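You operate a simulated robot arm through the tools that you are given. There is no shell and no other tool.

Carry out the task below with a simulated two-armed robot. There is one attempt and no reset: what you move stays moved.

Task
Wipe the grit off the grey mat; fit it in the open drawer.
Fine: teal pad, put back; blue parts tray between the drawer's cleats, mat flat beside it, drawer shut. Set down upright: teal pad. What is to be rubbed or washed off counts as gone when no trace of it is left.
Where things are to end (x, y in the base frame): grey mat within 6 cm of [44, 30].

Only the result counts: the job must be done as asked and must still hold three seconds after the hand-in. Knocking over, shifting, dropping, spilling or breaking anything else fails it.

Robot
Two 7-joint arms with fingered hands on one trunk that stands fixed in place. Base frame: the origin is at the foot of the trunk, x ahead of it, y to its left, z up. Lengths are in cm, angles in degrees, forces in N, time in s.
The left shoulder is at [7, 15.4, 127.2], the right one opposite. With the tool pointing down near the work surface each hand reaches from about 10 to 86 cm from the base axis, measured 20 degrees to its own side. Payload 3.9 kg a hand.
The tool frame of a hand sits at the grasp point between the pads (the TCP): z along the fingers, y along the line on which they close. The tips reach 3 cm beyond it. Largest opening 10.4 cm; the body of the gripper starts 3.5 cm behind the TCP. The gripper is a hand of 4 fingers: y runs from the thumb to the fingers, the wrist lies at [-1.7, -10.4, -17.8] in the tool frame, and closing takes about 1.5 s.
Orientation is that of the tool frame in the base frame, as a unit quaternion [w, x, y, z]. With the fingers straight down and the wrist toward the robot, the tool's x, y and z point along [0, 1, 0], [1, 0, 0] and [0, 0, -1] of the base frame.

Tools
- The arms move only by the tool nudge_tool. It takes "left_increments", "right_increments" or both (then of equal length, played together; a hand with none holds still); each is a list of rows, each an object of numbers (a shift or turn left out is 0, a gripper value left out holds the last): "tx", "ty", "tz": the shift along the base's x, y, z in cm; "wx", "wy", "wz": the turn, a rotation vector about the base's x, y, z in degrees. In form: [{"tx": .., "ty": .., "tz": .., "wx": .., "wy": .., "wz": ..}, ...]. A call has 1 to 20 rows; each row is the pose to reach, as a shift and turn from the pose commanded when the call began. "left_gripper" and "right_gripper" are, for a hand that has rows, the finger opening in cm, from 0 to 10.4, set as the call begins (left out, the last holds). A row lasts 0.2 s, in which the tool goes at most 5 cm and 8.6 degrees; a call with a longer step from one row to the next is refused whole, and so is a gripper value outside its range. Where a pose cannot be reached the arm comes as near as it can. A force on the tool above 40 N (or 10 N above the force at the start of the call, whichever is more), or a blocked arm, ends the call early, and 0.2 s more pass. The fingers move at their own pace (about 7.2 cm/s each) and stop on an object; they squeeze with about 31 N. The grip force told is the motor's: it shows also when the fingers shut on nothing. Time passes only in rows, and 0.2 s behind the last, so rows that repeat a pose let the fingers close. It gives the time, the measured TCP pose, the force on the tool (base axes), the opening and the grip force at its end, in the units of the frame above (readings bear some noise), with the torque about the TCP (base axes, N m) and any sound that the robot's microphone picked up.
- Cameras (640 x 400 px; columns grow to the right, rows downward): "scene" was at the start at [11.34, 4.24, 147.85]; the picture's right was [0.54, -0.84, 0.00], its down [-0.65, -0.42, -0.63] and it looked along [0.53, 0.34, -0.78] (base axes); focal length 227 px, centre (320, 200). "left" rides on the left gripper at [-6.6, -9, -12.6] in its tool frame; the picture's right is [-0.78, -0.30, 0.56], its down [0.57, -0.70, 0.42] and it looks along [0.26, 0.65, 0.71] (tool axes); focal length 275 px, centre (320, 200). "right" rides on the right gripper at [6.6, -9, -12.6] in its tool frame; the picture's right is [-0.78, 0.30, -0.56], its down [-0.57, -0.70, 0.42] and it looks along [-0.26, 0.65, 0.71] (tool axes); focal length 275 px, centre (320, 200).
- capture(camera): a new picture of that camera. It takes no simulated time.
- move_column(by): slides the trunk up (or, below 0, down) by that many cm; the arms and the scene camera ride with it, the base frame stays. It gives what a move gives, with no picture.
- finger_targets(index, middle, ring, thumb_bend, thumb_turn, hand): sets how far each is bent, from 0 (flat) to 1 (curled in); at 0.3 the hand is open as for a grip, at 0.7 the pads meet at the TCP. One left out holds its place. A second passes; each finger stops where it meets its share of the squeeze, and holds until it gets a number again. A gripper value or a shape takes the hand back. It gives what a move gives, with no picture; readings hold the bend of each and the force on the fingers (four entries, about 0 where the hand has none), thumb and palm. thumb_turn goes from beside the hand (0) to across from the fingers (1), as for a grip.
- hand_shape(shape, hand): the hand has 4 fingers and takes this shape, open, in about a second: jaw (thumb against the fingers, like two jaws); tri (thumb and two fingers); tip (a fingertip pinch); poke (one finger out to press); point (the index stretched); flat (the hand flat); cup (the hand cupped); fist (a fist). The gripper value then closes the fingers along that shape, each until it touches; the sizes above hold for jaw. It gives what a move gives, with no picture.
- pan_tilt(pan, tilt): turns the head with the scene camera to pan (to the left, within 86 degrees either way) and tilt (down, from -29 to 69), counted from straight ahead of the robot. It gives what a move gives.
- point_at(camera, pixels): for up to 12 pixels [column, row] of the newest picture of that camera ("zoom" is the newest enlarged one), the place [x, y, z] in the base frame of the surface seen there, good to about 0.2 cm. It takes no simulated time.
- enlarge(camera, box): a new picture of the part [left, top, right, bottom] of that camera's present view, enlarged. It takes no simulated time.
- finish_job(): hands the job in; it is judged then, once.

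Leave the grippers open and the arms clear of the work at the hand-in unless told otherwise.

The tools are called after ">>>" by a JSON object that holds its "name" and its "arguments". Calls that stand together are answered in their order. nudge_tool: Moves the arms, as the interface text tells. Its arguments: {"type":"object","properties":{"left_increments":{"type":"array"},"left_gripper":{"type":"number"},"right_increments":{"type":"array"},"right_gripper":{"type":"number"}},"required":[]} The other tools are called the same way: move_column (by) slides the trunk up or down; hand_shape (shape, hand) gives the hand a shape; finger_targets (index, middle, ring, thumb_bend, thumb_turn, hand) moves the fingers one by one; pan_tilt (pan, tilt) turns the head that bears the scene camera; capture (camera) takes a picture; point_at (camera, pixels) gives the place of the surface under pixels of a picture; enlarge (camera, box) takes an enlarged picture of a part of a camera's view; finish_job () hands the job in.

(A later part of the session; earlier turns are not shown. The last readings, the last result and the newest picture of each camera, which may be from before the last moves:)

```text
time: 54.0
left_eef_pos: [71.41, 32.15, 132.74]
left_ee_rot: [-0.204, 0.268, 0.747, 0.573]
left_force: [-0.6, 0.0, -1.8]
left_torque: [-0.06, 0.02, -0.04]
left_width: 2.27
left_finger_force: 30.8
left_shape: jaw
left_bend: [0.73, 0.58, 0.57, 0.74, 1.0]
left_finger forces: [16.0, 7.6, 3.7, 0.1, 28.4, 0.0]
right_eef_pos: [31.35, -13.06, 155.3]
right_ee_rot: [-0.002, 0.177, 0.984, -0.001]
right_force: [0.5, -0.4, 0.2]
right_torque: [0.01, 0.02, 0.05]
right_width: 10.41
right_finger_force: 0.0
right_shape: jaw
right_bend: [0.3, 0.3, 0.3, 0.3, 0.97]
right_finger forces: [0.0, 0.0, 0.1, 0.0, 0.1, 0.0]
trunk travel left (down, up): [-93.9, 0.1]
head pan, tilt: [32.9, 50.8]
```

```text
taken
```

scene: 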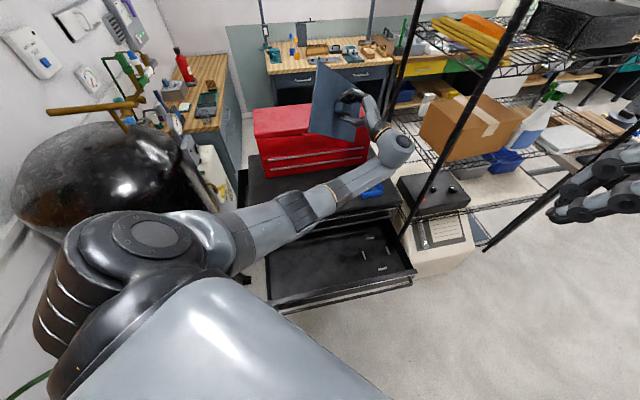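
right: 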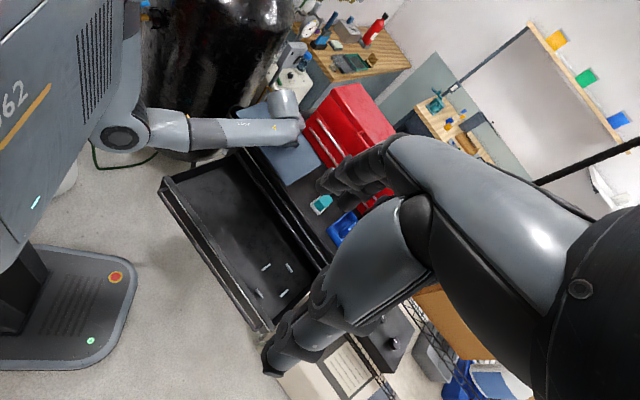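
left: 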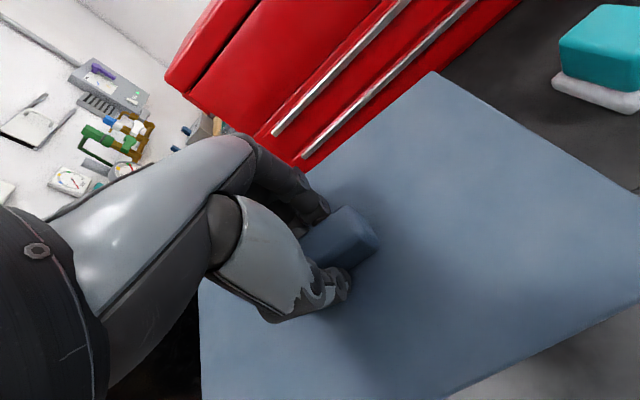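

Elbow now rides higher. I retract toward (55, 40) keeping this tilt, to see which way the elbow folds.

>>> {"name": "nudge_tool", "arguments": {"left_increments": [{"tx": -3, "ty": 1.5}, {"tx": -6, "ty": 3}, {"tx": -9, "ty": 4.5}, {"tx": -12, "ty": 6}, {"tx": -15, "ty": 7.5}, {"tx": -15, "ty": 7.5}]}}

>>> {"name": "capture", "arguments": {"camera": "scene"}}

>>> {"name": "capture", "arguments": {"camera": "right"}}

```text
time: 55.4
left_eef_pos: [56.41, 39.85, 132.59]
left_ee_rot: [-0.204, 0.269, 0.748, 0.572]
left_force: [0.7, -0.5, -1.6]
left_torque: [-0.08, 0.01, 0.0]
left_width: 2.27
left_finger_force: 30.9
left_shape: jaw
left_bend: [0.73, 0.58, 0.57, 0.74, 1.0]
left_finger forces: [16.1, 7.6, 3.6, 0.0, 28.6, 0.1]
right_eef_pos: [31.28, -13.07, 155.27]
right_ee_rot: [-0.002, 0.177, 0.984, 0.0]
right_force: [0.5, 1.2, -0.2]
right_torque: [-0.03, 0.03, -0.04]
right_width: 10.4
right_finger_force: 0.0
right_shape: jaw
right_bend: [0.3, 0.3, 0.3, 0.3, 0.97]
right_finger forces: [0.0, 0.0, 0.0, 0.1, 0.1, 0.0]
trunk travel left (down, up): [-93.9, 0.1]
head pan, tilt: [32.9, 50.8]
```

```text
taken
```

scene: 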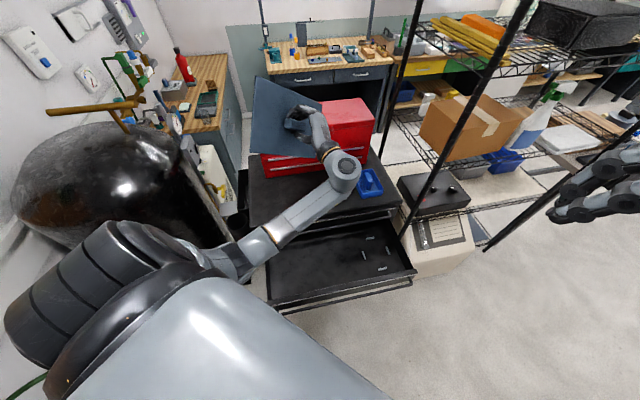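

```text
taken
```

right: 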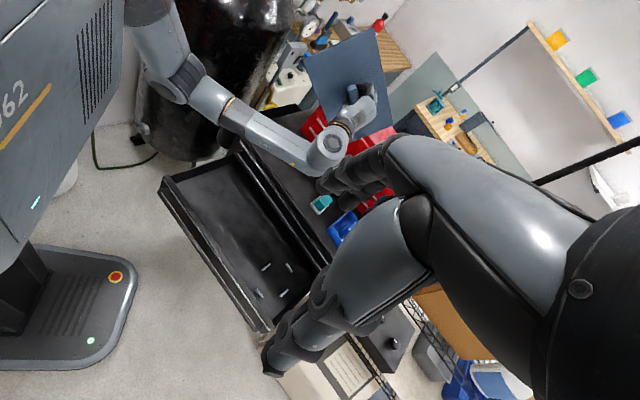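

The elbow is now well away from the chest, out to the left. I retract a little more and untilt halfway, watching the elbow.

>>> {"name": "nudge_tool", "arguments": {"left_increments": [{"tx": -2, "ty": 2, "wx": -5}, {"tx": -4, "ty": 4, "wx": -12}, {"tx": -6, "ty": 6, "wx": -19}, {"tx": -8, "ty": 8, "wx": -26}, {"tx": -8, "ty": 8, "wx": -33}, {"tx": -8, "ty": 8, "wx": -40}, {"tx": -8, "ty": 8, "wx": -40}]}}

>>> {"name": "capture", "arguments": {"camera": "scene"}}

>>> {"name": "capture", "arguments": {"camera": "right"}}

```text
time: 57.0
left_eef_pos: [48.44, 47.73, 132.8]
left_ee_rot: [-0.099, 0.322, 0.898, 0.281]
left_force: [0.0, -0.5, -2.2]
left_torque: [-0.03, -0.02, 0.02]
left_width: 2.29
left_finger_force: 31.3
left_shape: jaw
left_bend: [0.73, 0.58, 0.57, 0.74, 1.0]
left_finger forces: [16.2, 7.6, 3.6, 0.1, 28.1, 0.0]
right_eef_pos: [31.21, -12.98, 155.34]
right_ee_rot: [-0.001, 0.177, 0.984, 0.0]
right_force: [0.1, -0.1, 0.2]
right_torque: [-0.03, -0.01, 0.01]
right_width: 10.39
right_finger_force: 0.1
right_shape: jaw
right_bend: [0.3, 0.3, 0.3, 0.3, 0.97]
right_finger forces: [0.0, 0.0, 0.0, 0.0, 0.0, 0.0]
trunk travel left (down, up): [-93.9, 0.1]
head pan, tilt: [32.9, 50.8]
```

```text
taken
```

scene: 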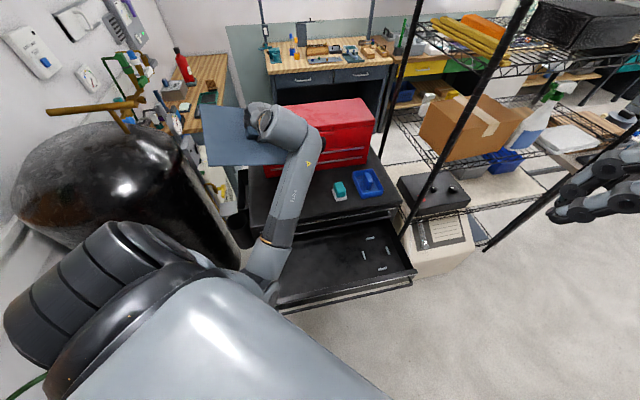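

```text
taken
```

right: 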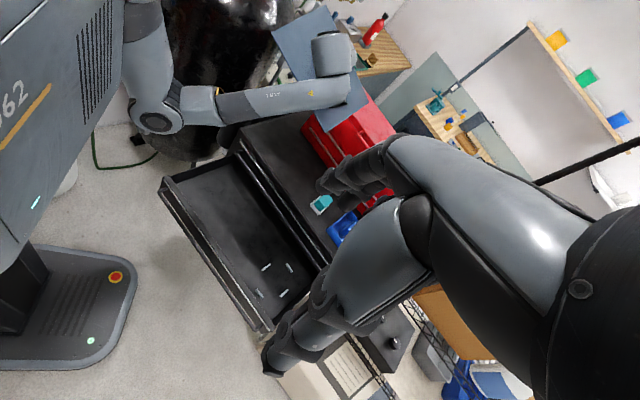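

I measure the elbow and the chest side from this view.

>>> {"name": "point_at", "arguments": {"camera": "right", "pixels": [[155, 120], [150, 100], [175, 130], [145, 50], [200, 105], [330, 90], [118, 60], [110, 120], [60, 180], [15, 240]]}}

```text
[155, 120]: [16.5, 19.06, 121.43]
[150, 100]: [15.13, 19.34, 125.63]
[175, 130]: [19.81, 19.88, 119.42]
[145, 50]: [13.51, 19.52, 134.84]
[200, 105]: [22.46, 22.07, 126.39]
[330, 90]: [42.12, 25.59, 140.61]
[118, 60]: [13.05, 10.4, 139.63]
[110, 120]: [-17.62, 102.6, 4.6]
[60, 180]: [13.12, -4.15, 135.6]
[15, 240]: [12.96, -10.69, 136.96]
```

The chest face is at x≈13; the elbow hangs just beside it. The yaw of 45° pulls the elbow inward, so I'll return to the starting posture (hand straight down, yaw 0, (41, 48) high up), which forces the elbow outward, and later turn to 45° only low over the drawer.

>>> {"name": "nudge_tool", "arguments": {"left_increments": [{"tx": -0.9, "tz": 1.5, "wx": -4, "wy": 1.9, "wz": -6.1}, {"tx": -1.8, "tz": 3, "wx": -8.1, "wy": 3.9, "wz": -12.2}, {"tx": -2.8, "tz": 4.5, "wx": -12.1, "wy": 5.8, "wz": -18.4}, {"tx": -3.7, "tz": 6, "wx": -16.1, "wy": 7.7, "wz": -24.5}, {"tx": -4.6, "tz": 7.5, "wx": -20.2, "wy": 9.7, "wz": -30.6}, {"tx": -5.5, "tz": 9, "wx": -24.2, "wy": 11.6, "wz": -36.7}, {"tx": -6.5, "tz": 10.5, "wx": -28.3, "wy": 13.6, "wz": -42.9}, {"tx": -7.4, "tz": 11.9, "wx": -32.3, "wy": 15.5, "wz": -49}, {"tx": -7.4, "tz": 11.9, "wx": -32.3, "wy": 15.5, "wz": -49}]}}

>>> {"name": "capture", "arguments": {"camera": "scene"}}

>>> {"name": "capture", "arguments": {"camera": "right"}}

```text
time: 59.0
left_eef_pos: [43.83, 47.85, 140.21]
left_ee_rot: [-0.039, 0.58, 0.806, 0.11]
left_force: [-0.2, 0.5, -0.9]
left_torque: [-0.04, -0.01, -0.03]
left_width: 2.26
left_finger_force: 31.2
left_shape: jaw
left_bend: [0.73, 0.58, 0.57, 0.74, 1.0]
left_finger forces: [16.4, 7.6, 3.7, 0.1, 27.9, 0.0]
left hand out of reach, approached as far as the arm can: row 6, 7, 8, 9
right_eef_pos: [31.24, -13.03, 155.35]
right_ee_rot: [-0.002, 0.177, 0.984, 0.0]
right_force: [-0.8, -0.4, -0.2]
right_torque: [0.01, 0.02, 0.01]
right_width: 10.42
right_finger_force: 0.0
right_shape: jaw
right_bend: [0.3, 0.3, 0.3, 0.3, 0.97]
right_finger forces: [0.0, 0.0, 0.0, 0.1, 0.0, 0.0]
trunk travel left (down, up): [-93.9, 0.1]
head pan, tilt: [32.9, 50.8]
```

```text
taken
```

scene: 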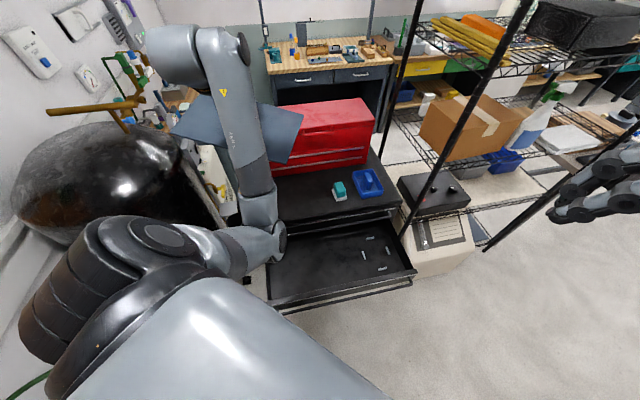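

```text
taken
```

right: 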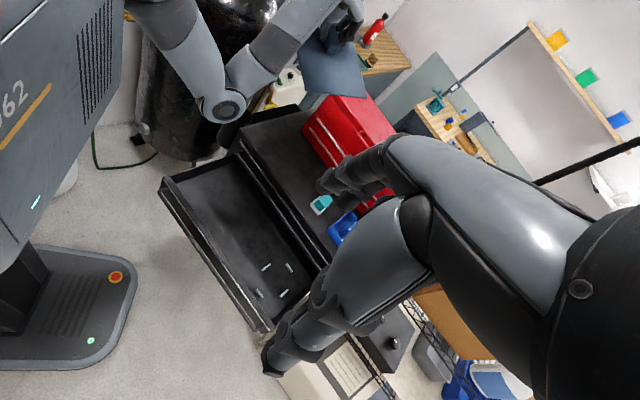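

The elbow folded forward instead; a wrist limit stops me here. I'll change plan: the right arm suits the drawer spot (yaw 45° is natural for it), so the left arm will set the mat back down on the cabinet near its front edge, and the right arm will take it from there. First I check which pose counts as commanded now with a zero move.

>>> {"name": "nudge_tool", "arguments": {"left_increments": [{"tx": 0}]}}

```text
time: 59.4
left_eef_pos: [43.88, 47.79, 140.21]
left_ee_rot: [-0.038, 0.58, 0.806, 0.109]
left_force: [-0.1, 1.0, -2.3]
left_torque: [-0.05, -0.01, -0.01]
left_width: 2.31
left_finger_force: 31.1
left_shape: jaw
left_bend: [0.73, 0.58, 0.57, 0.74, 1.0]
left_finger forces: [16.4, 7.7, 3.8, 0.1, 27.9, 0.0]
right_eef_pos: [31.45, -12.91, 155.4]
right_ee_rot: [-0.002, 0.177, 0.984, -0.001]
right_force: [-0.4, 0.7, 0.9]
right_torque: [0.0, -0.04, -0.01]
right_width: 10.38
right_finger_force: 0.1
right_shape: jaw
right_bend: [0.3, 0.3, 0.3, 0.3, 0.97]
right_finger forces: [0.0, 0.1, 0.0, 0.1, 0.0, 0.0]
trunk travel left (down, up): [-93.9, 0.1]
head pan, tilt: [32.9, 50.8]
```

No warning, so the commanded pose is the reached one. I return the mat level (yaw 45°) to (58.2, 49.6, 132).

>>> {"name": "nudge_tool", "arguments": {"left_increments": [{"tx": 2.4, "ty": 0.3, "tz": -1.4, "wx": -2.25, "wy": 0.1, "wz": 4.4}, {"tx": 4.8, "ty": 0.6, "tz": -2.7, "wx": -4.5, "wy": 0.2, "wz": 8.8}, {"tx": 7.2, "ty": 0.9, "tz": -4.1, "wx": -6.75, "wy": 0.35, "wz": 13.2}, {"tx": 9.6, "ty": 1.2, "tz": -5.5, "wx": -9, "wy": 0.5, "wz": 17.6}, {"tx": 12, "ty": 1.5, "tz": -6.8, "wx": -11.25, "wy": 0.6, "wz": 22}, {"tx": 14.35, "ty": 1.8, "tz": -8.2, "wx": -13.5, "wy": 0.7, "wz": 26.3}, {"tx": 14.35, "ty": 1.8, "tz": -8.2, "wx": -13.5, "wy": 0.7, "wz": 26.3}]}}

>>> {"name": "move_column", "arguments": {"by": -21.4}}

>>> {"name": "capture", "arguments": {"camera": "scene"}}

```text
time: 61.0
left_eef_pos: [58.15, 49.64, 132.23]
left_ee_rot: [-0.001, 0.383, 0.924, 0.0]
left_force: [-0.9, -0.4, -1.6]
left_torque: [0.0, 0.01, 0.01]
left_width: 2.29
left_finger_force: 31.3
left_shape: jaw
left_bend: [0.73, 0.58, 0.57, 0.74, 1.0]
left_finger forces: [16.6, 7.6, 3.7, 0.1, 27.9, 0.1]
right_eef_pos: [31.28, -13.19, 155.3]
right_ee_rot: [-0.001, 0.177, 0.984, 0.0]
right_force: [-0.9, 0.5, -0.5]
right_torque: [-0.01, 0.0, 0.0]
right_width: 10.42
right_finger_force: 0.1
right_shape: jaw
right_bend: [0.3, 0.3, 0.3, 0.3, 0.97]
right_finger forces: [0.1, 0.0, 0.1, 0.0, 0.0, 0.0]
trunk travel left (down, up): [-93.9, 0.1]
head pan, tilt: [32.9, 50.8]
```

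```text
time: 63.3
left_eef_pos: [58.21, 49.86, 110.82]
left_ee_rot: [-0.001, 0.384, 0.923, 0.001]
left_force: [0.2, -0.7, -2.6]
left_torque: [-0.03, 0.02, 0.03]
left_width: 2.29
left_finger_force: 31.0
left_shape: jaw
left_bend: [0.73, 0.58, 0.57, 0.74, 1.0]
left_finger forces: [16.6, 7.7, 3.7, 0.1, 28.1, 0.0]
right_eef_pos: [31.29, -13.08, 134.0]
right_ee_rot: [-0.002, 0.176, 0.984, 0.0]
right_force: [0.9, -0.2, -0.8]
right_torque: [0.02, 0.03, 0.01]
right_width: 10.38
right_finger_force: 0.1
right_shape: jaw
right_bend: [0.3, 0.3, 0.3, 0.3, 0.97]
right_finger forces: [0.0, 0.0, 0.0, 0.0, 0.1, 0.0]
trunk travel left (down, up): [-72.5, 21.5]
head pan, tilt: [32.9, 50.8]
```

```text
taken
```

scene: 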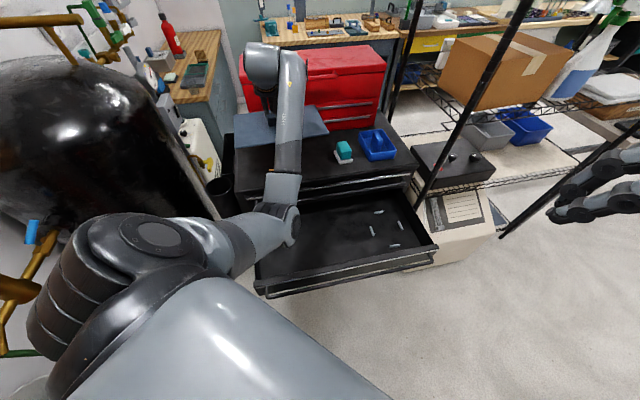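

Back over the mat's old spot. Now I move it to u=9, v=67.3 (TCP (54, 41.2)) and lower it so it rests on the cabinet top with its front edge a little over the rim, keeping 2 cm clear of the pad.

>>> {"name": "nudge_tool", "arguments": {"left_increments": [{"tx": -1.4, "ty": -2.8}, {"tx": -2.8, "ty": -5.6}, {"tx": -4.25, "ty": -8.5}, {"tx": -4.25, "ty": -8.5, "tz": -3}, {"tx": -4.25, "ty": -8.5, "tz": -6}, {"tx": -4.25, "ty": -8.5, "tz": -9}, {"tx": -4.25, "ty": -8.5, "tz": -11.5}, {"tx": -4.25, "ty": -8.5, "tz": -13}, {"tx": -4.25, "ty": -8.5, "tz": -13.8}, {"tx": -4.25, "ty": -8.5, "tz": -13.8}]}}

>>> {"name": "capture", "arguments": {"camera": "left"}}

>>> {"name": "capture", "arguments": {"camera": "scene"}}

```text
time: 65.5
left_eef_pos: [53.98, 41.34, 96.97]
left_ee_rot: [-0.002, 0.383, 0.924, 0.0]
left_force: [-0.9, 0.2, -1.5]
left_torque: [0.0, -0.02, 0.06]
left_width: 2.29
left_finger_force: 31.2
left_shape: jaw
left_bend: [0.73, 0.58, 0.57, 0.74, 1.0]
left_finger forces: [16.6, 7.6, 3.7, 0.1, 27.8, 0.0]
right_eef_pos: [31.23, -13.12, 133.95]
right_ee_rot: [-0.002, 0.177, 0.984, -0.001]
right_force: [0.1, -0.2, -0.1]
right_torque: [0.01, -0.03, 0.0]
right_width: 10.4
right_finger_force: 0.1
right_shape: jaw
right_bend: [0.3, 0.3, 0.3, 0.3, 0.97]
right_finger forces: [0.1, 0.0, 0.1, 0.0, 0.0, 0.1]
trunk travel left (down, up): [-72.5, 21.5]
head pan, tilt: [32.9, 50.8]
```

```text
taken
```

left: 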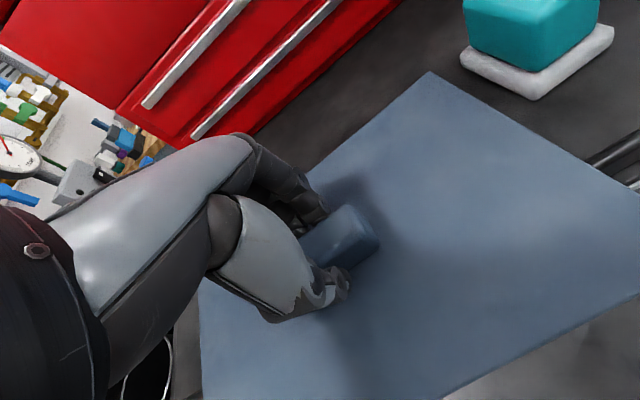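

```text
taken
```

scene: 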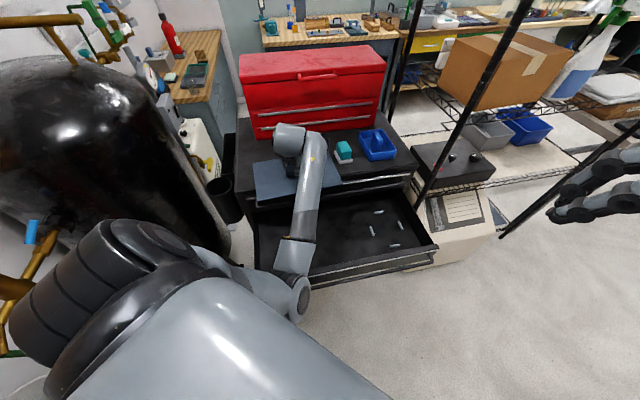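

The mat is about 1 cm above the top here. I check its edges against the pad before setting down.

>>> {"name": "point_at", "arguments": {"camera": "left", "pixels": [[430, 76], [560, 150], [632, 196], [630, 302], [450, 396], [540, 98], [470, 60], [205, 330], [178, 330]]}}

```text
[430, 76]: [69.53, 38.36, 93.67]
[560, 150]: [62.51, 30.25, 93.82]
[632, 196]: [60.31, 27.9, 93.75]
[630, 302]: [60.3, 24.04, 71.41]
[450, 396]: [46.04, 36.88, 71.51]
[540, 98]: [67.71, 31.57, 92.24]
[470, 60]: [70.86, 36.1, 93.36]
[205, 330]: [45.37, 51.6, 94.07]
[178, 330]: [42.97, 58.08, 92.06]
```

Gap to the pad is about 2 cm. I lower the last centimetre gently to contact.

>>> {"name": "nudge_tool", "arguments": {"left_increments": [{"tz": -0.4}, {"tz": -0.7}, {"tz": -0.9}, {"tz": -1.0}, {"tz": -1.0}]}}

```text
time: 66.7
left_eef_pos: [53.92, 41.37, 95.89]
left_ee_rot: [-0.001, 0.383, 0.924, 0.0]
left_force: [0.2, -0.1, -1.9]
left_torque: [0.0, 0.04, -0.01]
left_width: 2.27
left_finger_force: 30.9
left_shape: jaw
left_bend: [0.73, 0.58, 0.57, 0.74, 1.0]
left_finger forces: [16.5, 7.7, 3.5, 0.1, 27.9, 0.0]
right_eef_pos: [31.31, -13.07, 133.85]
right_ee_rot: [-0.001, 0.177, 0.984, 0.0]
right_force: [-0.7, 0.6, 0.4]
right_torque: [0.01, 0.03, -0.05]
right_width: 10.42
right_finger_force: 0.1
right_shape: jaw
right_bend: [0.3, 0.3, 0.3, 0.3, 0.97]
right_finger forces: [0.0, 0.1, 0.0, 0.0, 0.0, 0.0]
trunk travel left (down, up): [-72.5, 21.5]
head pan, tilt: [32.9, 50.8]
```

>>> {"name": "nudge_tool", "arguments": {"left_increments": [{"tz": -0.1}, {"tz": -0.2}, {"tz": -0.2}]}}

```text
time: 67.5
left_eef_pos: [53.89, 41.25, 95.93]
left_ee_rot: [-0.001, 0.384, 0.923, 0.001]
left_force: [0.1, 0.3, -1.9]
left_torque: [0.01, -0.06, -0.01]
left_width: 2.28
left_finger_force: 30.5
left_shape: jaw
left_bend: [0.73, 0.58, 0.57, 0.74, 1.0]
left_finger forces: [16.6, 7.7, 3.5, 0.0, 27.8, 0.0]
right_eef_pos: [31.23, -13.05, 133.92]
right_ee_rot: [-0.003, 0.177, 0.984, -0.001]
right_force: [0.2, -0.7, -0.2]
right_torque: [0.05, 0.0, -0.01]
right_width: 10.41
right_finger_force: 0.0
right_shape: jaw
right_bend: [0.3, 0.3, 0.3, 0.3, 0.97]
right_finger forces: [0.0, 0.1, 0.0, 0.0, 0.0, 0.1]
trunk travel left (down, up): [-72.5, 21.5]
head pan, tilt: [32.9, 50.8]
```

Still only the mat's weight on the hand. Another 0.2–0.3 cm down.

>>> {"name": "nudge_tool", "arguments": {"left_increments": [{"tz": -0.1}, {"tz": -0.2}, {"tz": -0.3}, {"tz": -0.3}]}}

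```text
time: 68.5
left_eef_pos: [53.72, 41.14, 95.82]
left_ee_rot: [0.001, 0.383, 0.924, 0.003]
left_force: [2.8, 3.2, 14.5]
left_torque: [0.11, -0.09, -0.06]
left_width: 2.31
left_finger_force: 30.6
left_shape: jaw
left_bend: [0.73, 0.58, 0.57, 0.75, 1.0]
left_finger forces: [19.3, 10.0, 4.9, 0.1, 29.9, 0.1]
right_eef_pos: [31.1, -13.15, 133.94]
right_ee_rot: [0.0, 0.177, 0.984, 0.001]
right_force: [-0.4, -0.4, -0.2]
right_torque: [0.0, 0.0, 0.0]
right_width: 10.41
right_finger_force: 0.0
right_shape: jaw
right_bend: [0.3, 0.3, 0.3, 0.3, 0.97]
right_finger forces: [0.1, 0.1, 0.0, 0.0, 0.1, 0.0]
trunk travel left (down, up): [-72.5, 21.5]
head pan, tilt: [32.9, 50.8]
```

Firm contact (14.5 N). I relax 0.25 cm, then open the fingers.

>>> {"name": "nudge_tool", "arguments": {"left_increments": [{"tz": 0.15}, {"tz": 0.25}, {"tz": 0.25}]}}

>>> {"name": "nudge_tool", "arguments": {"left_increments": [{"tz": 0}, {"tz": 0}, {"tz": 0}, {"tz": 0}, {"tz": 0}, {"tz": 0}, {"tz": 0}, {"tz": 0}], "left_gripper": 10.4}}

>>> {"name": "capture", "arguments": {"camera": "left"}}

```text
time: 69.3
left_eef_pos: [53.9, 41.13, 95.82]
left_ee_rot: [0.0, 0.383, 0.924, 0.001]
left_force: [4.4, 5.7, 13.6]
left_torque: [0.18, -0.15, -0.09]
left_width: 2.35
left_finger_force: 30.6
left_shape: jaw
left_bend: [0.73, 0.57, 0.57, 0.75, 1.0]
left_finger forces: [20.2, 10.2, 4.9, 0.1, 28.8, 0.0]
right_eef_pos: [31.11, -13.15, 133.99]
right_ee_rot: [0.0, 0.177, 0.984, 0.001]
right_force: [-0.2, 0.3, 0.0]
right_torque: [-0.03, -0.02, 0.0]
right_width: 10.37
right_finger_force: 0.0
right_shape: jaw
right_bend: [0.3, 0.3, 0.3, 0.3, 0.97]
right_finger forces: [0.1, 0.1, 0.0, 0.0, 0.1, 0.1]
trunk travel left (down, up): [-72.5, 21.5]
head pan, tilt: [32.9, 50.8]
```

```text
time: 71.1
left_eef_pos: [53.84, 41.31, 95.63]
left_ee_rot: [-0.001, 0.384, 0.924, 0.0]
left_force: [-0.5, -0.4, 0.5]
left_torque: [0.0, 0.01, -0.02]
left_width: 10.33
left_finger_force: 0.0
left_shape: jaw
left_bend: [0.3, 0.3, 0.3, 0.3, 0.97]
left_finger forces: [0.0, 0.3, 0.0, 0.1, 0.1, 0.0]
right_eef_pos: [31.33, -13.02, 134.02]
right_ee_rot: [-0.002, 0.177, 0.984, 0.0]
right_force: [0.2, -0.2, -0.4]
right_torque: [-0.02, 0.02, 0.01]
right_width: 10.41
right_finger_force: 0.2
right_shape: jaw
right_bend: [0.3, 0.3, 0.3, 0.3, 0.97]
right_finger forces: [0.1, 0.0, 0.1, 0.0, 0.0, 0.1]
trunk travel left (down, up): [-72.5, 21.5]
head pan, tilt: [32.9, 50.8]
```

```text
taken
```

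left: 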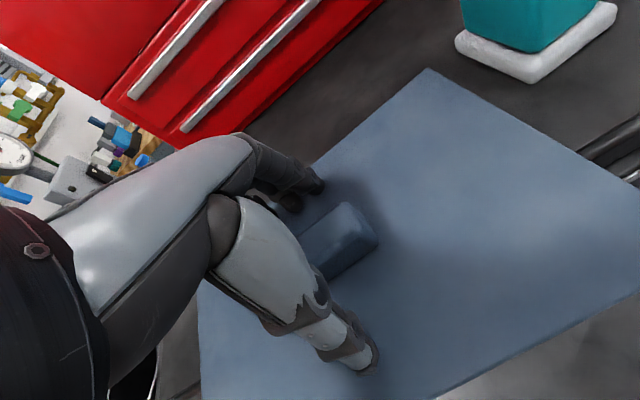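

Released and the mat sits stable. I raise the left hand and withdraw it to the left.

>>> {"name": "nudge_tool", "arguments": {"left_increments": [{"tz": 1}, {"tz": 3}, {"tz": 6}, {"tz": 10}, {"tz": 14}, {"tx": -0.5, "ty": 4, "tz": 16}, {"tx": -1, "ty": 8, "tz": 18}, {"tx": -1.5, "ty": 12, "tz": 20}, {"tx": -2, "ty": 16, "tz": 22}, {"tx": -2.5, "ty": 20, "tz": 24}, {"tx": -3, "ty": 23, "tz": 26}, {"tx": -3, "ty": 23, "tz": 26}]}}

>>> {"name": "capture", "arguments": {"camera": "scene"}}

```text
time: 73.7
left_eef_pos: [51.02, 63.93, 122.02]
left_ee_rot: [-0.001, 0.385, 0.923, 0.001]
left_force: [0.2, -0.1, 1.6]
left_torque: [0.03, -0.03, 0.01]
left_width: 10.38
left_finger_force: 0.0
left_shape: jaw
left_bend: [0.3, 0.3, 0.3, 0.3, 0.97]
left_finger forces: [0.0, 0.1, 0.1, 0.0, 0.0, 0.0]
right_eef_pos: [31.33, -13.18, 133.95]
right_ee_rot: [-0.001, 0.177, 0.984, 0.0]
right_force: [0.6, 0.2, -0.4]
right_torque: [-0.01, 0.03, 0.0]
right_width: 10.39
right_finger_force: 0.1
right_shape: jaw
right_bend: [0.3, 0.3, 0.3, 0.3, 0.97]
right_finger forces: [0.1, 0.0, 0.1, 0.1, 0.0, 0.0]
trunk travel left (down, up): [-72.5, 21.5]
head pan, tilt: [32.9, 50.8]
```

```text
taken
```

scene: 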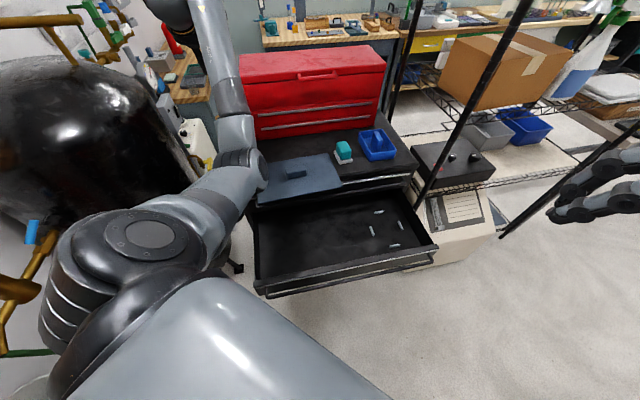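

The mat rests at the front edge. I measure the block, mat corners and where my left elbow is.

>>> {"name": "enlarge", "arguments": {"camera": "scene", "box": [225, 130, 355, 215]}}

>>> {"name": "point_at", "arguments": {"camera": "scene", "pixels": [[250, 168], [240, 130], [215, 60], [262, 180], [225, 200], [298, 172], [312, 165], [340, 181], [258, 203], [326, 154]]}}

```text
4.71 times, centred on (290, 172) of scene
```

zoom: 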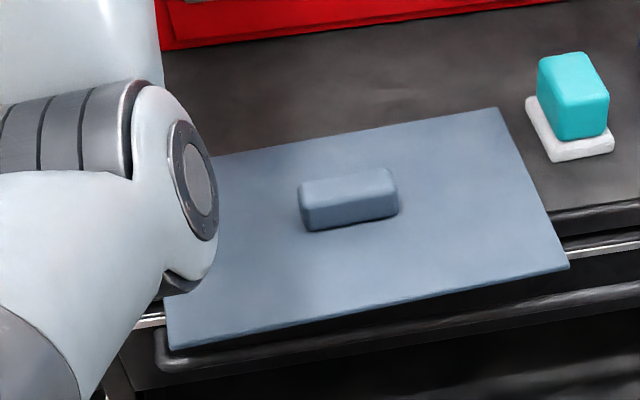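

```text
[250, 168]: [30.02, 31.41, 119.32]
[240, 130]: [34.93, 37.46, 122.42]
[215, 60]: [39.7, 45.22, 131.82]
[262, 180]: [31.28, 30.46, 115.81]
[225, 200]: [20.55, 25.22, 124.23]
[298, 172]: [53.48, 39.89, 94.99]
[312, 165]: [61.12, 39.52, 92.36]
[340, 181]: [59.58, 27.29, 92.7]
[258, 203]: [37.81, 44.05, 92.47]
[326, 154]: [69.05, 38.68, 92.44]
```

>>> {"name": "point_at", "arguments": {"camera": "zoom", "pixels": [[566, 266], [499, 112], [173, 346], [302, 184], [388, 171], [396, 192], [308, 207], [308, 228], [397, 214], [345, 185], [380, 310], [560, 215]]}}

```text
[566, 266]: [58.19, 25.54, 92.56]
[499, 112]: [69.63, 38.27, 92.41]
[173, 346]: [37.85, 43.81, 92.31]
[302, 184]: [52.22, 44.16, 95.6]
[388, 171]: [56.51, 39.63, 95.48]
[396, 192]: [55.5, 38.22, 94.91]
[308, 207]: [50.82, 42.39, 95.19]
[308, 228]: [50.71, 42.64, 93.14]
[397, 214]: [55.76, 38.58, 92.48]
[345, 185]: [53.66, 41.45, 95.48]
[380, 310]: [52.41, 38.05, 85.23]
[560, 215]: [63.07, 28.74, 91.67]
```

The block centre is at (53.7, 41.1) and the mat is turned ~2–3°. My left elbow (31, 31, 117) would be in the right arm's way, so I raise the left hand another 18 cm to straighten and lift that arm.

>>> {"name": "nudge_tool", "arguments": {"left_increments": [{"tz": 3}, {"tz": 6}, {"tz": 9}, {"tz": 12}, {"tz": 15}, {"tz": 18}, {"tz": 18}]}}

>>> {"name": "capture", "arguments": {"camera": "scene"}}

>>> {"name": "capture", "arguments": {"camera": "right"}}

```text
time: 75.3
left_eef_pos: [50.96, 64.38, 139.79]
left_ee_rot: [0.0, 0.383, 0.924, 0.0]
left_force: [-0.5, -0.8, -0.3]
left_torque: [-0.03, 0.01, 0.02]
left_width: 10.35
left_finger_force: 0.0
left_shape: jaw
left_bend: [0.3, 0.3, 0.3, 0.3, 0.97]
left_finger forces: [0.0, 0.0, 0.1, 0.0, 0.0, 0.0]
right_eef_pos: [31.37, -13.04, 134.13]
right_ee_rot: [-0.002, 0.177, 0.984, 0.0]
right_force: [1.1, 0.9, 0.5]
right_torque: [0.02, -0.03, -0.01]
right_width: 10.41
right_finger_force: 0.1
right_shape: jaw
right_bend: [0.3, 0.3, 0.3, 0.3, 0.97]
right_finger forces: [0.1, 0.0, 0.0, 0.1, 0.0, 0.0]
trunk travel left (down, up): [-72.5, 21.5]
head pan, tilt: [32.9, 50.8]
```

```text
taken
```

scene: 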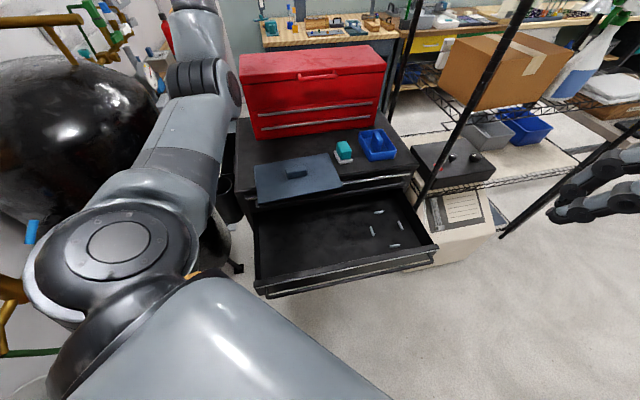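

```text
taken
```

right: 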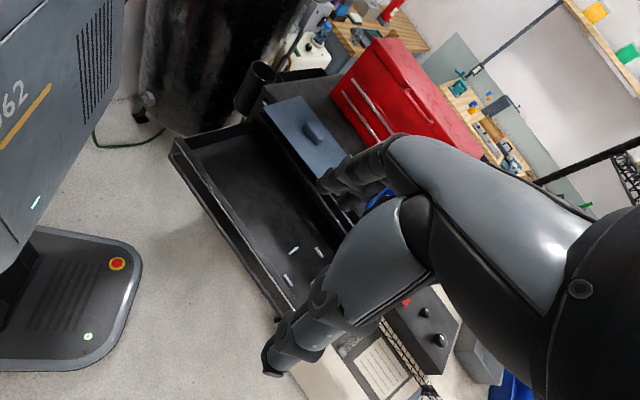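

Left arm is out of the way and both views are clear. Now the right arm: first stage to about (41, 10, 120), turning to yaw 46°.

>>> {"name": "nudge_tool", "arguments": {"right_increments": [{"tx": 1.4, "ty": 3.3, "tz": -2, "wz": -3.4}, {"tx": 2.8, "ty": 6.6, "tz": -4, "wz": -6.9}, {"tx": 4.2, "ty": 9.9, "tz": -6, "wz": -10.3}, {"tx": 5.6, "ty": 13.2, "tz": -8, "wz": -13.7}, {"tx": 7, "ty": 16.5, "tz": -10, "wz": -17.1}, {"tx": 8.4, "ty": 19.8, "tz": -12, "wz": -20.6}, {"tx": 9.8, "ty": 23.1, "tz": -14, "wz": -24}, {"tx": 9.8, "ty": 23.1, "tz": -14, "wz": -24}]}}

>>> {"name": "capture", "arguments": {"camera": "scene"}}

>>> {"name": "capture", "arguments": {"camera": "right"}}

```text
time: 77.1
left_eef_pos: [50.97, 64.38, 139.65]
left_ee_rot: [-0.001, 0.383, 0.924, 0.001]
left_force: [-0.1, -0.6, 0.5]
left_torque: [0.02, 0.02, 0.0]
left_width: 10.37
left_finger_force: 0.0
left_shape: jaw
left_bend: [0.3, 0.3, 0.3, 0.3, 0.97]
left_finger forces: [0.0, 0.0, 0.1, 0.1, 0.0, 0.0]
right_eef_pos: [41.16, 9.99, 120.15]
right_ee_rot: [-0.001, 0.378, 0.926, 0.0]
right_force: [0.0, -0.7, -1.3]
right_torque: [0.01, 0.01, -0.01]
right_width: 10.42
right_finger_force: 0.1
right_shape: jaw
right_bend: [0.3, 0.3, 0.3, 0.3, 0.97]
right_finger forces: [0.0, 0.1, 0.0, 0.0, 0.0, 0.0]
trunk travel left (down, up): [-72.5, 21.5]
head pan, tilt: [32.9, 50.8]
```

```text
taken
```

scene: 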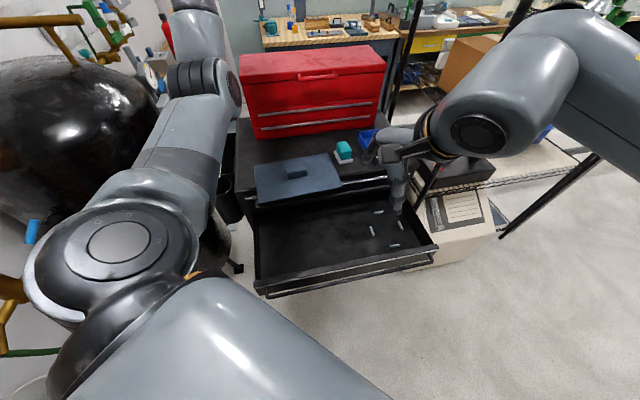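

```text
taken
```

right: 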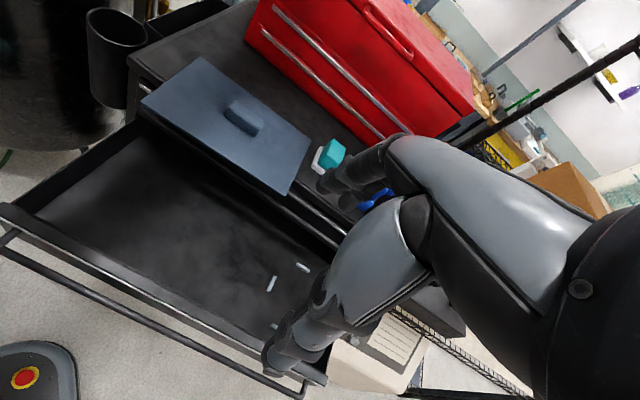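

The right arm is in a good elbow-out posture. Next stage: over the block at (53.7, 41.1), z≈113.

>>> {"name": "nudge_tool", "arguments": {"right_increments": [{"tx": 1.4, "ty": 3.5, "tz": -0.8}, {"tx": 2.8, "ty": 7, "tz": -1.6}, {"tx": 4.2, "ty": 10.4, "tz": -2.4}, {"tx": 5.6, "ty": 13.9, "tz": -3.2}, {"tx": 7, "ty": 17.3, "tz": -4}, {"tx": 8.4, "ty": 20.8, "tz": -4.8}, {"tx": 9.8, "ty": 24.2, "tz": -5.6}, {"tx": 11.2, "ty": 27.7, "tz": -6.4}, {"tx": 12.6, "ty": 31.1, "tz": -7}, {"tx": 12.6, "ty": 31.1, "tz": -7}]}}

>>> {"name": "capture", "arguments": {"camera": "scene"}}

>>> {"name": "capture", "arguments": {"camera": "right"}}

```text
time: 79.1
left_eef_pos: [51.69, 63.65, 139.85]
left_ee_rot: [-0.002, 0.386, 0.922, 0.002]
left_force: [0.2, -1.2, -0.3]
left_torque: [0.07, 0.0, -0.04]
left_width: 10.36
left_finger_force: 0.0
left_shape: jaw
left_bend: [0.3, 0.3, 0.3, 0.3, 0.97]
left_finger forces: [0.0, 0.0, 0.0, 0.0, 0.1, 0.0]
right_eef_pos: [62.4, 29.46, 115.41]
right_ee_rot: [-0.015, 0.457, 0.889, 0.018]
right_force: [0.7, -0.8, -0.5]
right_torque: [0.08, 0.04, 0.03]
right_width: 10.4
right_finger_force: 0.1
right_shape: jaw
right_bend: [0.3, 0.3, 0.3, 0.3, 0.97]
right_finger forces: [0.1, 0.0, 0.0, 0.1, 0.0, 0.1]
right hand out of reach, approached as far as the arm can: row 9
trunk travel left (down, up): [-72.5, 21.5]
head pan, tilt: [32.9, 50.8]
stopped in row 9 (right hand): the arm was blocked; the commanded pose is now the measured one
```

```text
taken
```

scene: 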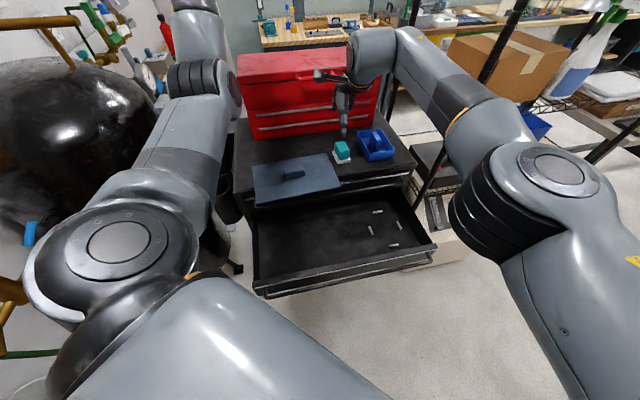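

```text
taken
```

right: 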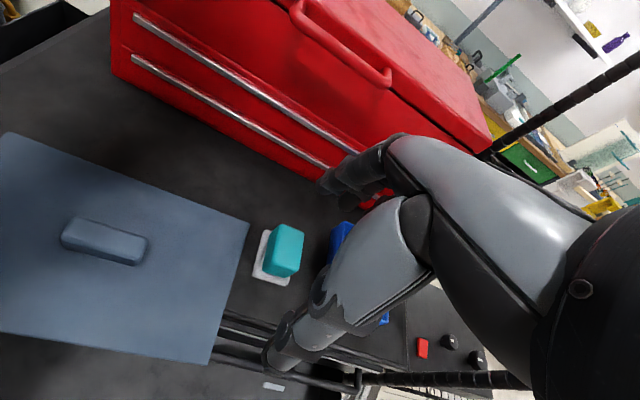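

The right arm stopped at (62.4, 29.5), short of the goal, and the whole view shifted slightly, so something is under strain. I hold still a moment and re-check the readings.

>>> {"name": "nudge_tool", "arguments": {"right_increments": [{"tx": 0}, {"tx": 0}]}}

>>> {"name": "capture", "arguments": {"camera": "scene"}}

>>> {"name": "capture", "arguments": {"camera": "left"}}

```text
time: 79.7
left_eef_pos: [51.42, 64.06, 139.9]
left_ee_rot: [-0.002, 0.387, 0.922, 0.0]
left_force: [-0.1, 0.7, -0.1]
left_torque: [0.0, -0.03, -0.01]
left_width: 10.38
left_finger_force: 0.0
left_shape: jaw
left_bend: [0.3, 0.3, 0.3, 0.3, 0.97]
left_finger forces: [0.0, 0.1, 0.0, 0.0, 0.1, 0.0]
right_eef_pos: [61.94, 29.91, 115.47]
right_ee_rot: [-0.013, 0.454, 0.891, 0.016]
right_force: [0.9, -1.1, 0.6]
right_torque: [0.07, 0.04, 0.0]
right_width: 10.37
right_finger_force: 0.3
right_shape: jaw
right_bend: [0.3, 0.3, 0.3, 0.3, 0.97]
right_finger forces: [0.1, 0.1, 0.1, 0.0, 0.0, 0.0]
trunk travel left (down, up): [-72.5, 21.5]
head pan, tilt: [32.9, 50.8]
```

```text
taken
```

scene: 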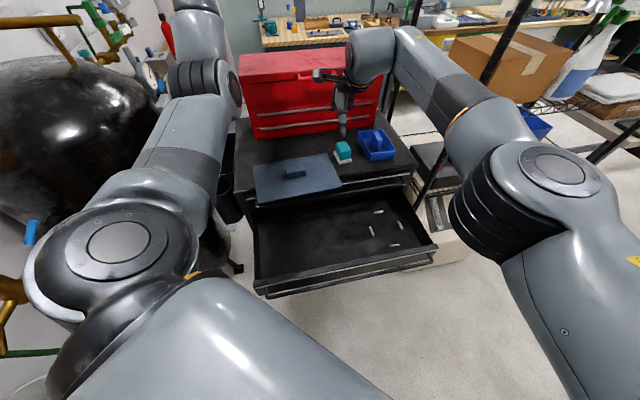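

```text
taken
```

left: 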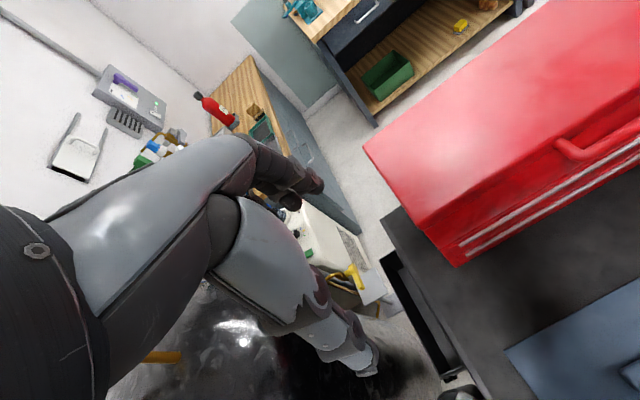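

The right arm seems limited in swinging this far left. I measure where its elbow and upper arm are, to understand what stops it.

>>> {"name": "point_at", "arguments": {"camera": "scene", "pixels": [[555, 170], [490, 200], [500, 120], [440, 80], [375, 45], [600, 250], [560, 300], [540, 350], [300, 330], [420, 390], [150, 240], [180, 130]]}}

```text
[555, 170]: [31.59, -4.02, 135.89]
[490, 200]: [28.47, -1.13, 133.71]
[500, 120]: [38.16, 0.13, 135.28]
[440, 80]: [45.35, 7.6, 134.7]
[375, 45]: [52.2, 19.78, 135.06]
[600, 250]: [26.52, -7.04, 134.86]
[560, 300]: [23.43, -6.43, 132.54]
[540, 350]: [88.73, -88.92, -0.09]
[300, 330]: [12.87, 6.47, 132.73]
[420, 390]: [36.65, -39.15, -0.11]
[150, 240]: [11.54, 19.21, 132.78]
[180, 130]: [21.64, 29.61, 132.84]
```

The right upper arm is pressing against the chest, so the right hand can't reach there. I withdraw it the way it came and will instead use the left hand with yaw −45° (gripping the block lengthwise), which suits an elbow-out posture.

>>> {"name": "nudge_tool", "arguments": {"right_increments": [{"tx": -2.6, "ty": -3.5, "tz": 0.6, "wz": 1}, {"tx": -5.2, "ty": -7, "tz": 1.2, "wz": 2}, {"tx": -7.8, "ty": -10.5, "tz": 1.8, "wz": 4}, {"tx": -10.4, "ty": -14, "tz": 2.4, "wz": 6}, {"tx": -13, "ty": -17.5, "tz": 3, "wz": 8}, {"tx": -15.6, "ty": -21, "tz": 4, "wz": 10}, {"tx": -18, "ty": -24.5, "tz": 6, "wz": 10}, {"tx": -20, "ty": -28, "tz": 8, "wz": 10}, {"tx": -22, "ty": -31.5, "tz": 10, "wz": 10}, {"tx": -24, "ty": -35, "tz": 12, "wz": 10}, {"tx": -25, "ty": -38, "tz": 14, "wz": 10}, {"tx": -25, "ty": -38, "tz": 14, "wz": 10}]}}

>>> {"name": "capture", "arguments": {"camera": "scene"}}

```text
time: 82.3
left_eef_pos: [51.17, 64.25, 139.73]
left_ee_rot: [-0.002, 0.385, 0.923, -0.001]
left_force: [0.6, 0.6, -0.1]
left_torque: [-0.03, -0.02, -0.01]
left_width: 10.38
left_finger_force: 0.0
left_shape: jaw
left_bend: [0.3, 0.3, 0.3, 0.3, 0.97]
left_finger forces: [0.0, 0.0, 0.0, 0.0, 0.0, 0.0]
right_eef_pos: [36.49, -7.74, 129.44]
right_ee_rot: [-0.014, 0.369, 0.929, 0.014]
right_force: [0.2, -0.6, -0.3]
right_torque: [0.01, 0.02, 0.0]
right_width: 10.36
right_finger_force: 0.1
right_shape: jaw
right_bend: [0.3, 0.3, 0.3, 0.3, 0.97]
right_finger forces: [0.0, 0.1, 0.1, 0.0, 0.0, 0.1]
trunk travel left (down, up): [-72.5, 21.5]
head pan, tilt: [32.9, 50.8]
```

```text
taken
```

scene: 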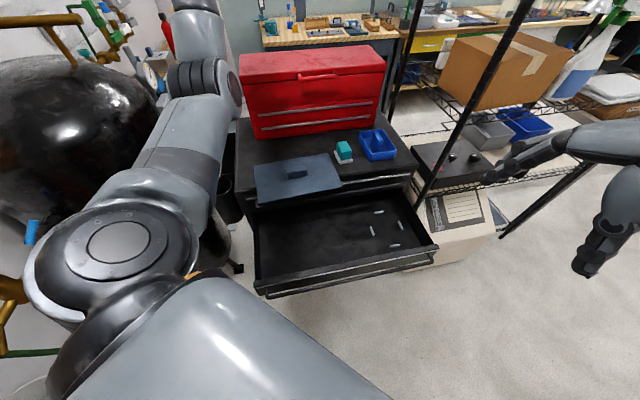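

All undisturbed. Now I turn the left hand in place from yaw 45° to −45° (12 steps) to swing its elbow outward.

>>> {"name": "nudge_tool", "arguments": {"left_increments": [{"wz": -7.5}, {"wz": -15}, {"wz": -22.5}, {"wz": -30}, {"wz": -37.5}, {"wz": -45}, {"wz": -52.5}, {"wz": -60}, {"wz": -67.5}, {"wz": -75}, {"wz": -82.5}, {"wz": -90}, {"wz": -90}]}}

>>> {"name": "capture", "arguments": {"camera": "scene"}}

>>> {"name": "capture", "arguments": {"camera": "left"}}

```text
time: 85.1
left_eef_pos: [47.95, 60.4, 139.92]
left_ee_rot: [-0.007, 0.918, 0.396, 0.01]
left_force: [-0.2, 0.2, -0.1]
left_torque: [-0.02, -0.03, 0.01]
left_width: 10.39
left_finger_force: 0.1
left_shape: jaw
left_bend: [0.3, 0.3, 0.3, 0.3, 0.97]
left_finger forces: [0.1, 0.1, 0.1, 0.0, 0.0, 0.0]
left hand out of reach, approached as far as the arm can: row 9, 10, 11, 12, 13
right_eef_pos: [36.31, -7.7, 129.4]
right_ee_rot: [-0.013, 0.369, 0.929, 0.015]
right_force: [1.1, 0.0, 0.9]
right_torque: [-0.03, -0.03, -0.01]
right_width: 10.4
right_finger_force: 0.0
right_shape: jaw
right_bend: [0.3, 0.3, 0.3, 0.3, 0.97]
right_finger forces: [0.0, 0.1, 0.0, 0.1, 0.1, 0.1]
trunk travel left (down, up): [-72.5, 21.5]
head pan, tilt: [32.9, 50.8]
```

```text
taken
```

scene: 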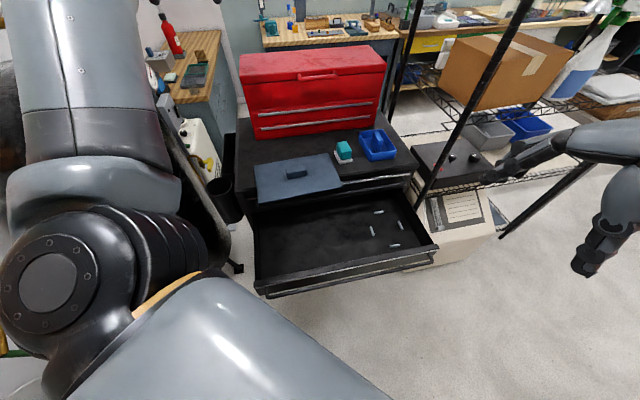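

```text
taken
```

left: 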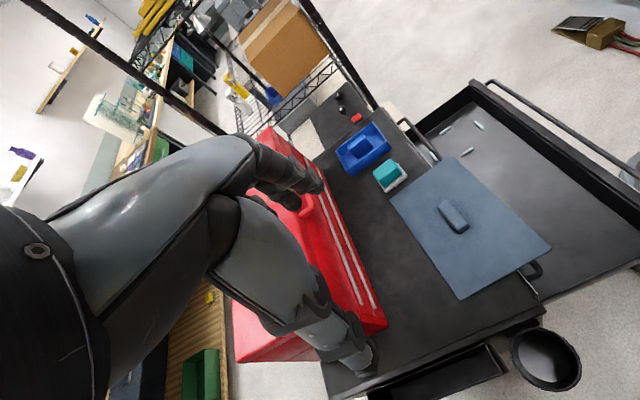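

The elbow swung up and outward, and yaw ≈ −43° is reached. Now I bring the hand toward the block in stages, keeping this yaw: first to (50, 50, 128).

>>> {"name": "nudge_tool", "arguments": {"left_increments": [{"tx": 0.5, "ty": -2.6, "tz": -3}, {"tx": 1, "ty": -5.2, "tz": -6}, {"tx": 1.5, "ty": -7.8, "tz": -9}, {"tx": 2.05, "ty": -10.4, "tz": -12}, {"tx": 2.05, "ty": -10.4, "tz": -12}]}}

>>> {"name": "capture", "arguments": {"camera": "scene"}}

```text
time: 86.3
left_eef_pos: [49.35, 59.3, 138.29]
left_ee_rot: [-0.002, 0.926, 0.379, -0.001]
left_force: [0.2, 0.2, -0.5]
left_torque: [0.01, -0.01, 0.01]
left_width: 10.42
left_finger_force: 0.0
left_shape: jaw
left_bend: [0.3, 0.3, 0.3, 0.3, 0.97]
left_finger forces: [0.0, 0.0, 0.0, 0.0, 0.0, 0.0]
left hand out of reach, approached as far as the arm can: row 1, 2, 3, 4, 5
right_eef_pos: [36.37, -7.76, 129.38]
right_ee_rot: [-0.014, 0.37, 0.929, 0.015]
right_force: [0.4, -0.3, -0.4]
right_torque: [0.0, -0.02, -0.02]
right_width: 10.41
right_finger_force: 0.0
right_shape: jaw
right_bend: [0.3, 0.3, 0.3, 0.3, 0.97]
right_finger forces: [0.1, 0.0, 0.1, 0.1, 0.0, 0.0]
trunk travel left (down, up): [-72.5, 21.5]
head pan, tilt: [32.9, 50.8]
```

```text
taken
```

scene: 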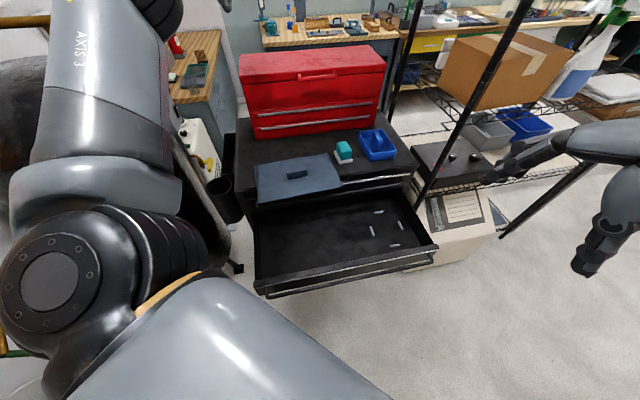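

The arm is stretched straight here, which stalls it. I pull the hand back along the arm's own line to bend the elbow.

>>> {"name": "nudge_tool", "arguments": {"left_increments": [{"tx": -1.5, "ty": -2.2, "tz": -1.2}, {"tx": -3, "ty": -4.4, "tz": -2.4}, {"tx": -4.5, "ty": -6.6, "tz": -3.6}, {"tx": -6, "ty": -8.8, "tz": -4.8}, {"tx": -6, "ty": -8.8, "tz": -4.8}]}}

>>> {"name": "capture", "arguments": {"camera": "scene"}}

```text
time: 87.5
left_eef_pos: [49.16, 59.35, 138.61]
left_ee_rot: [0.0, 0.925, 0.38, 0.0]
left_force: [-0.2, 0.5, 0.9]
left_torque: [0.03, -0.02, -0.03]
left_width: 10.4
left_finger_force: 0.1
left_shape: jaw
left_bend: [0.3, 0.3, 0.3, 0.3, 0.97]
left_finger forces: [0.0, 0.0, 0.1, 0.0, 0.0, 0.0]
left hand out of reach, approached as far as the arm can: row 1, 2, 3, 4, 5
right_eef_pos: [36.24, -7.74, 129.33]
right_ee_rot: [-0.014, 0.37, 0.929, 0.015]
right_force: [0.2, 0.0, 0.0]
right_torque: [0.01, 0.0, 0.02]
right_width: 10.41
right_finger_force: 0.1
right_shape: jaw
right_bend: [0.3, 0.3, 0.3, 0.3, 0.97]
right_finger forces: [0.1, 0.1, 0.0, 0.0, 0.0, 0.1]
trunk travel left (down, up): [-72.5, 21.5]
head pan, tilt: [32.9, 50.8]
```

```text
taken
```

scene: 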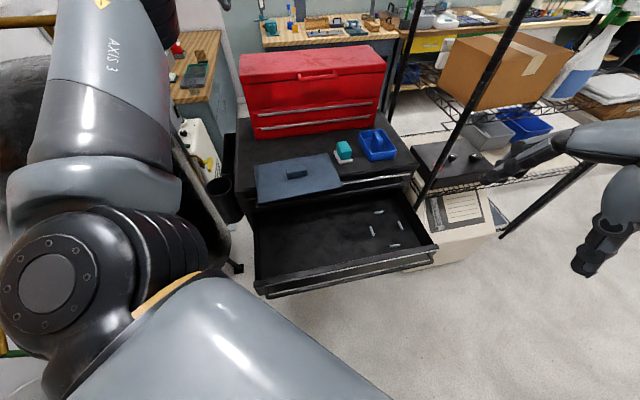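

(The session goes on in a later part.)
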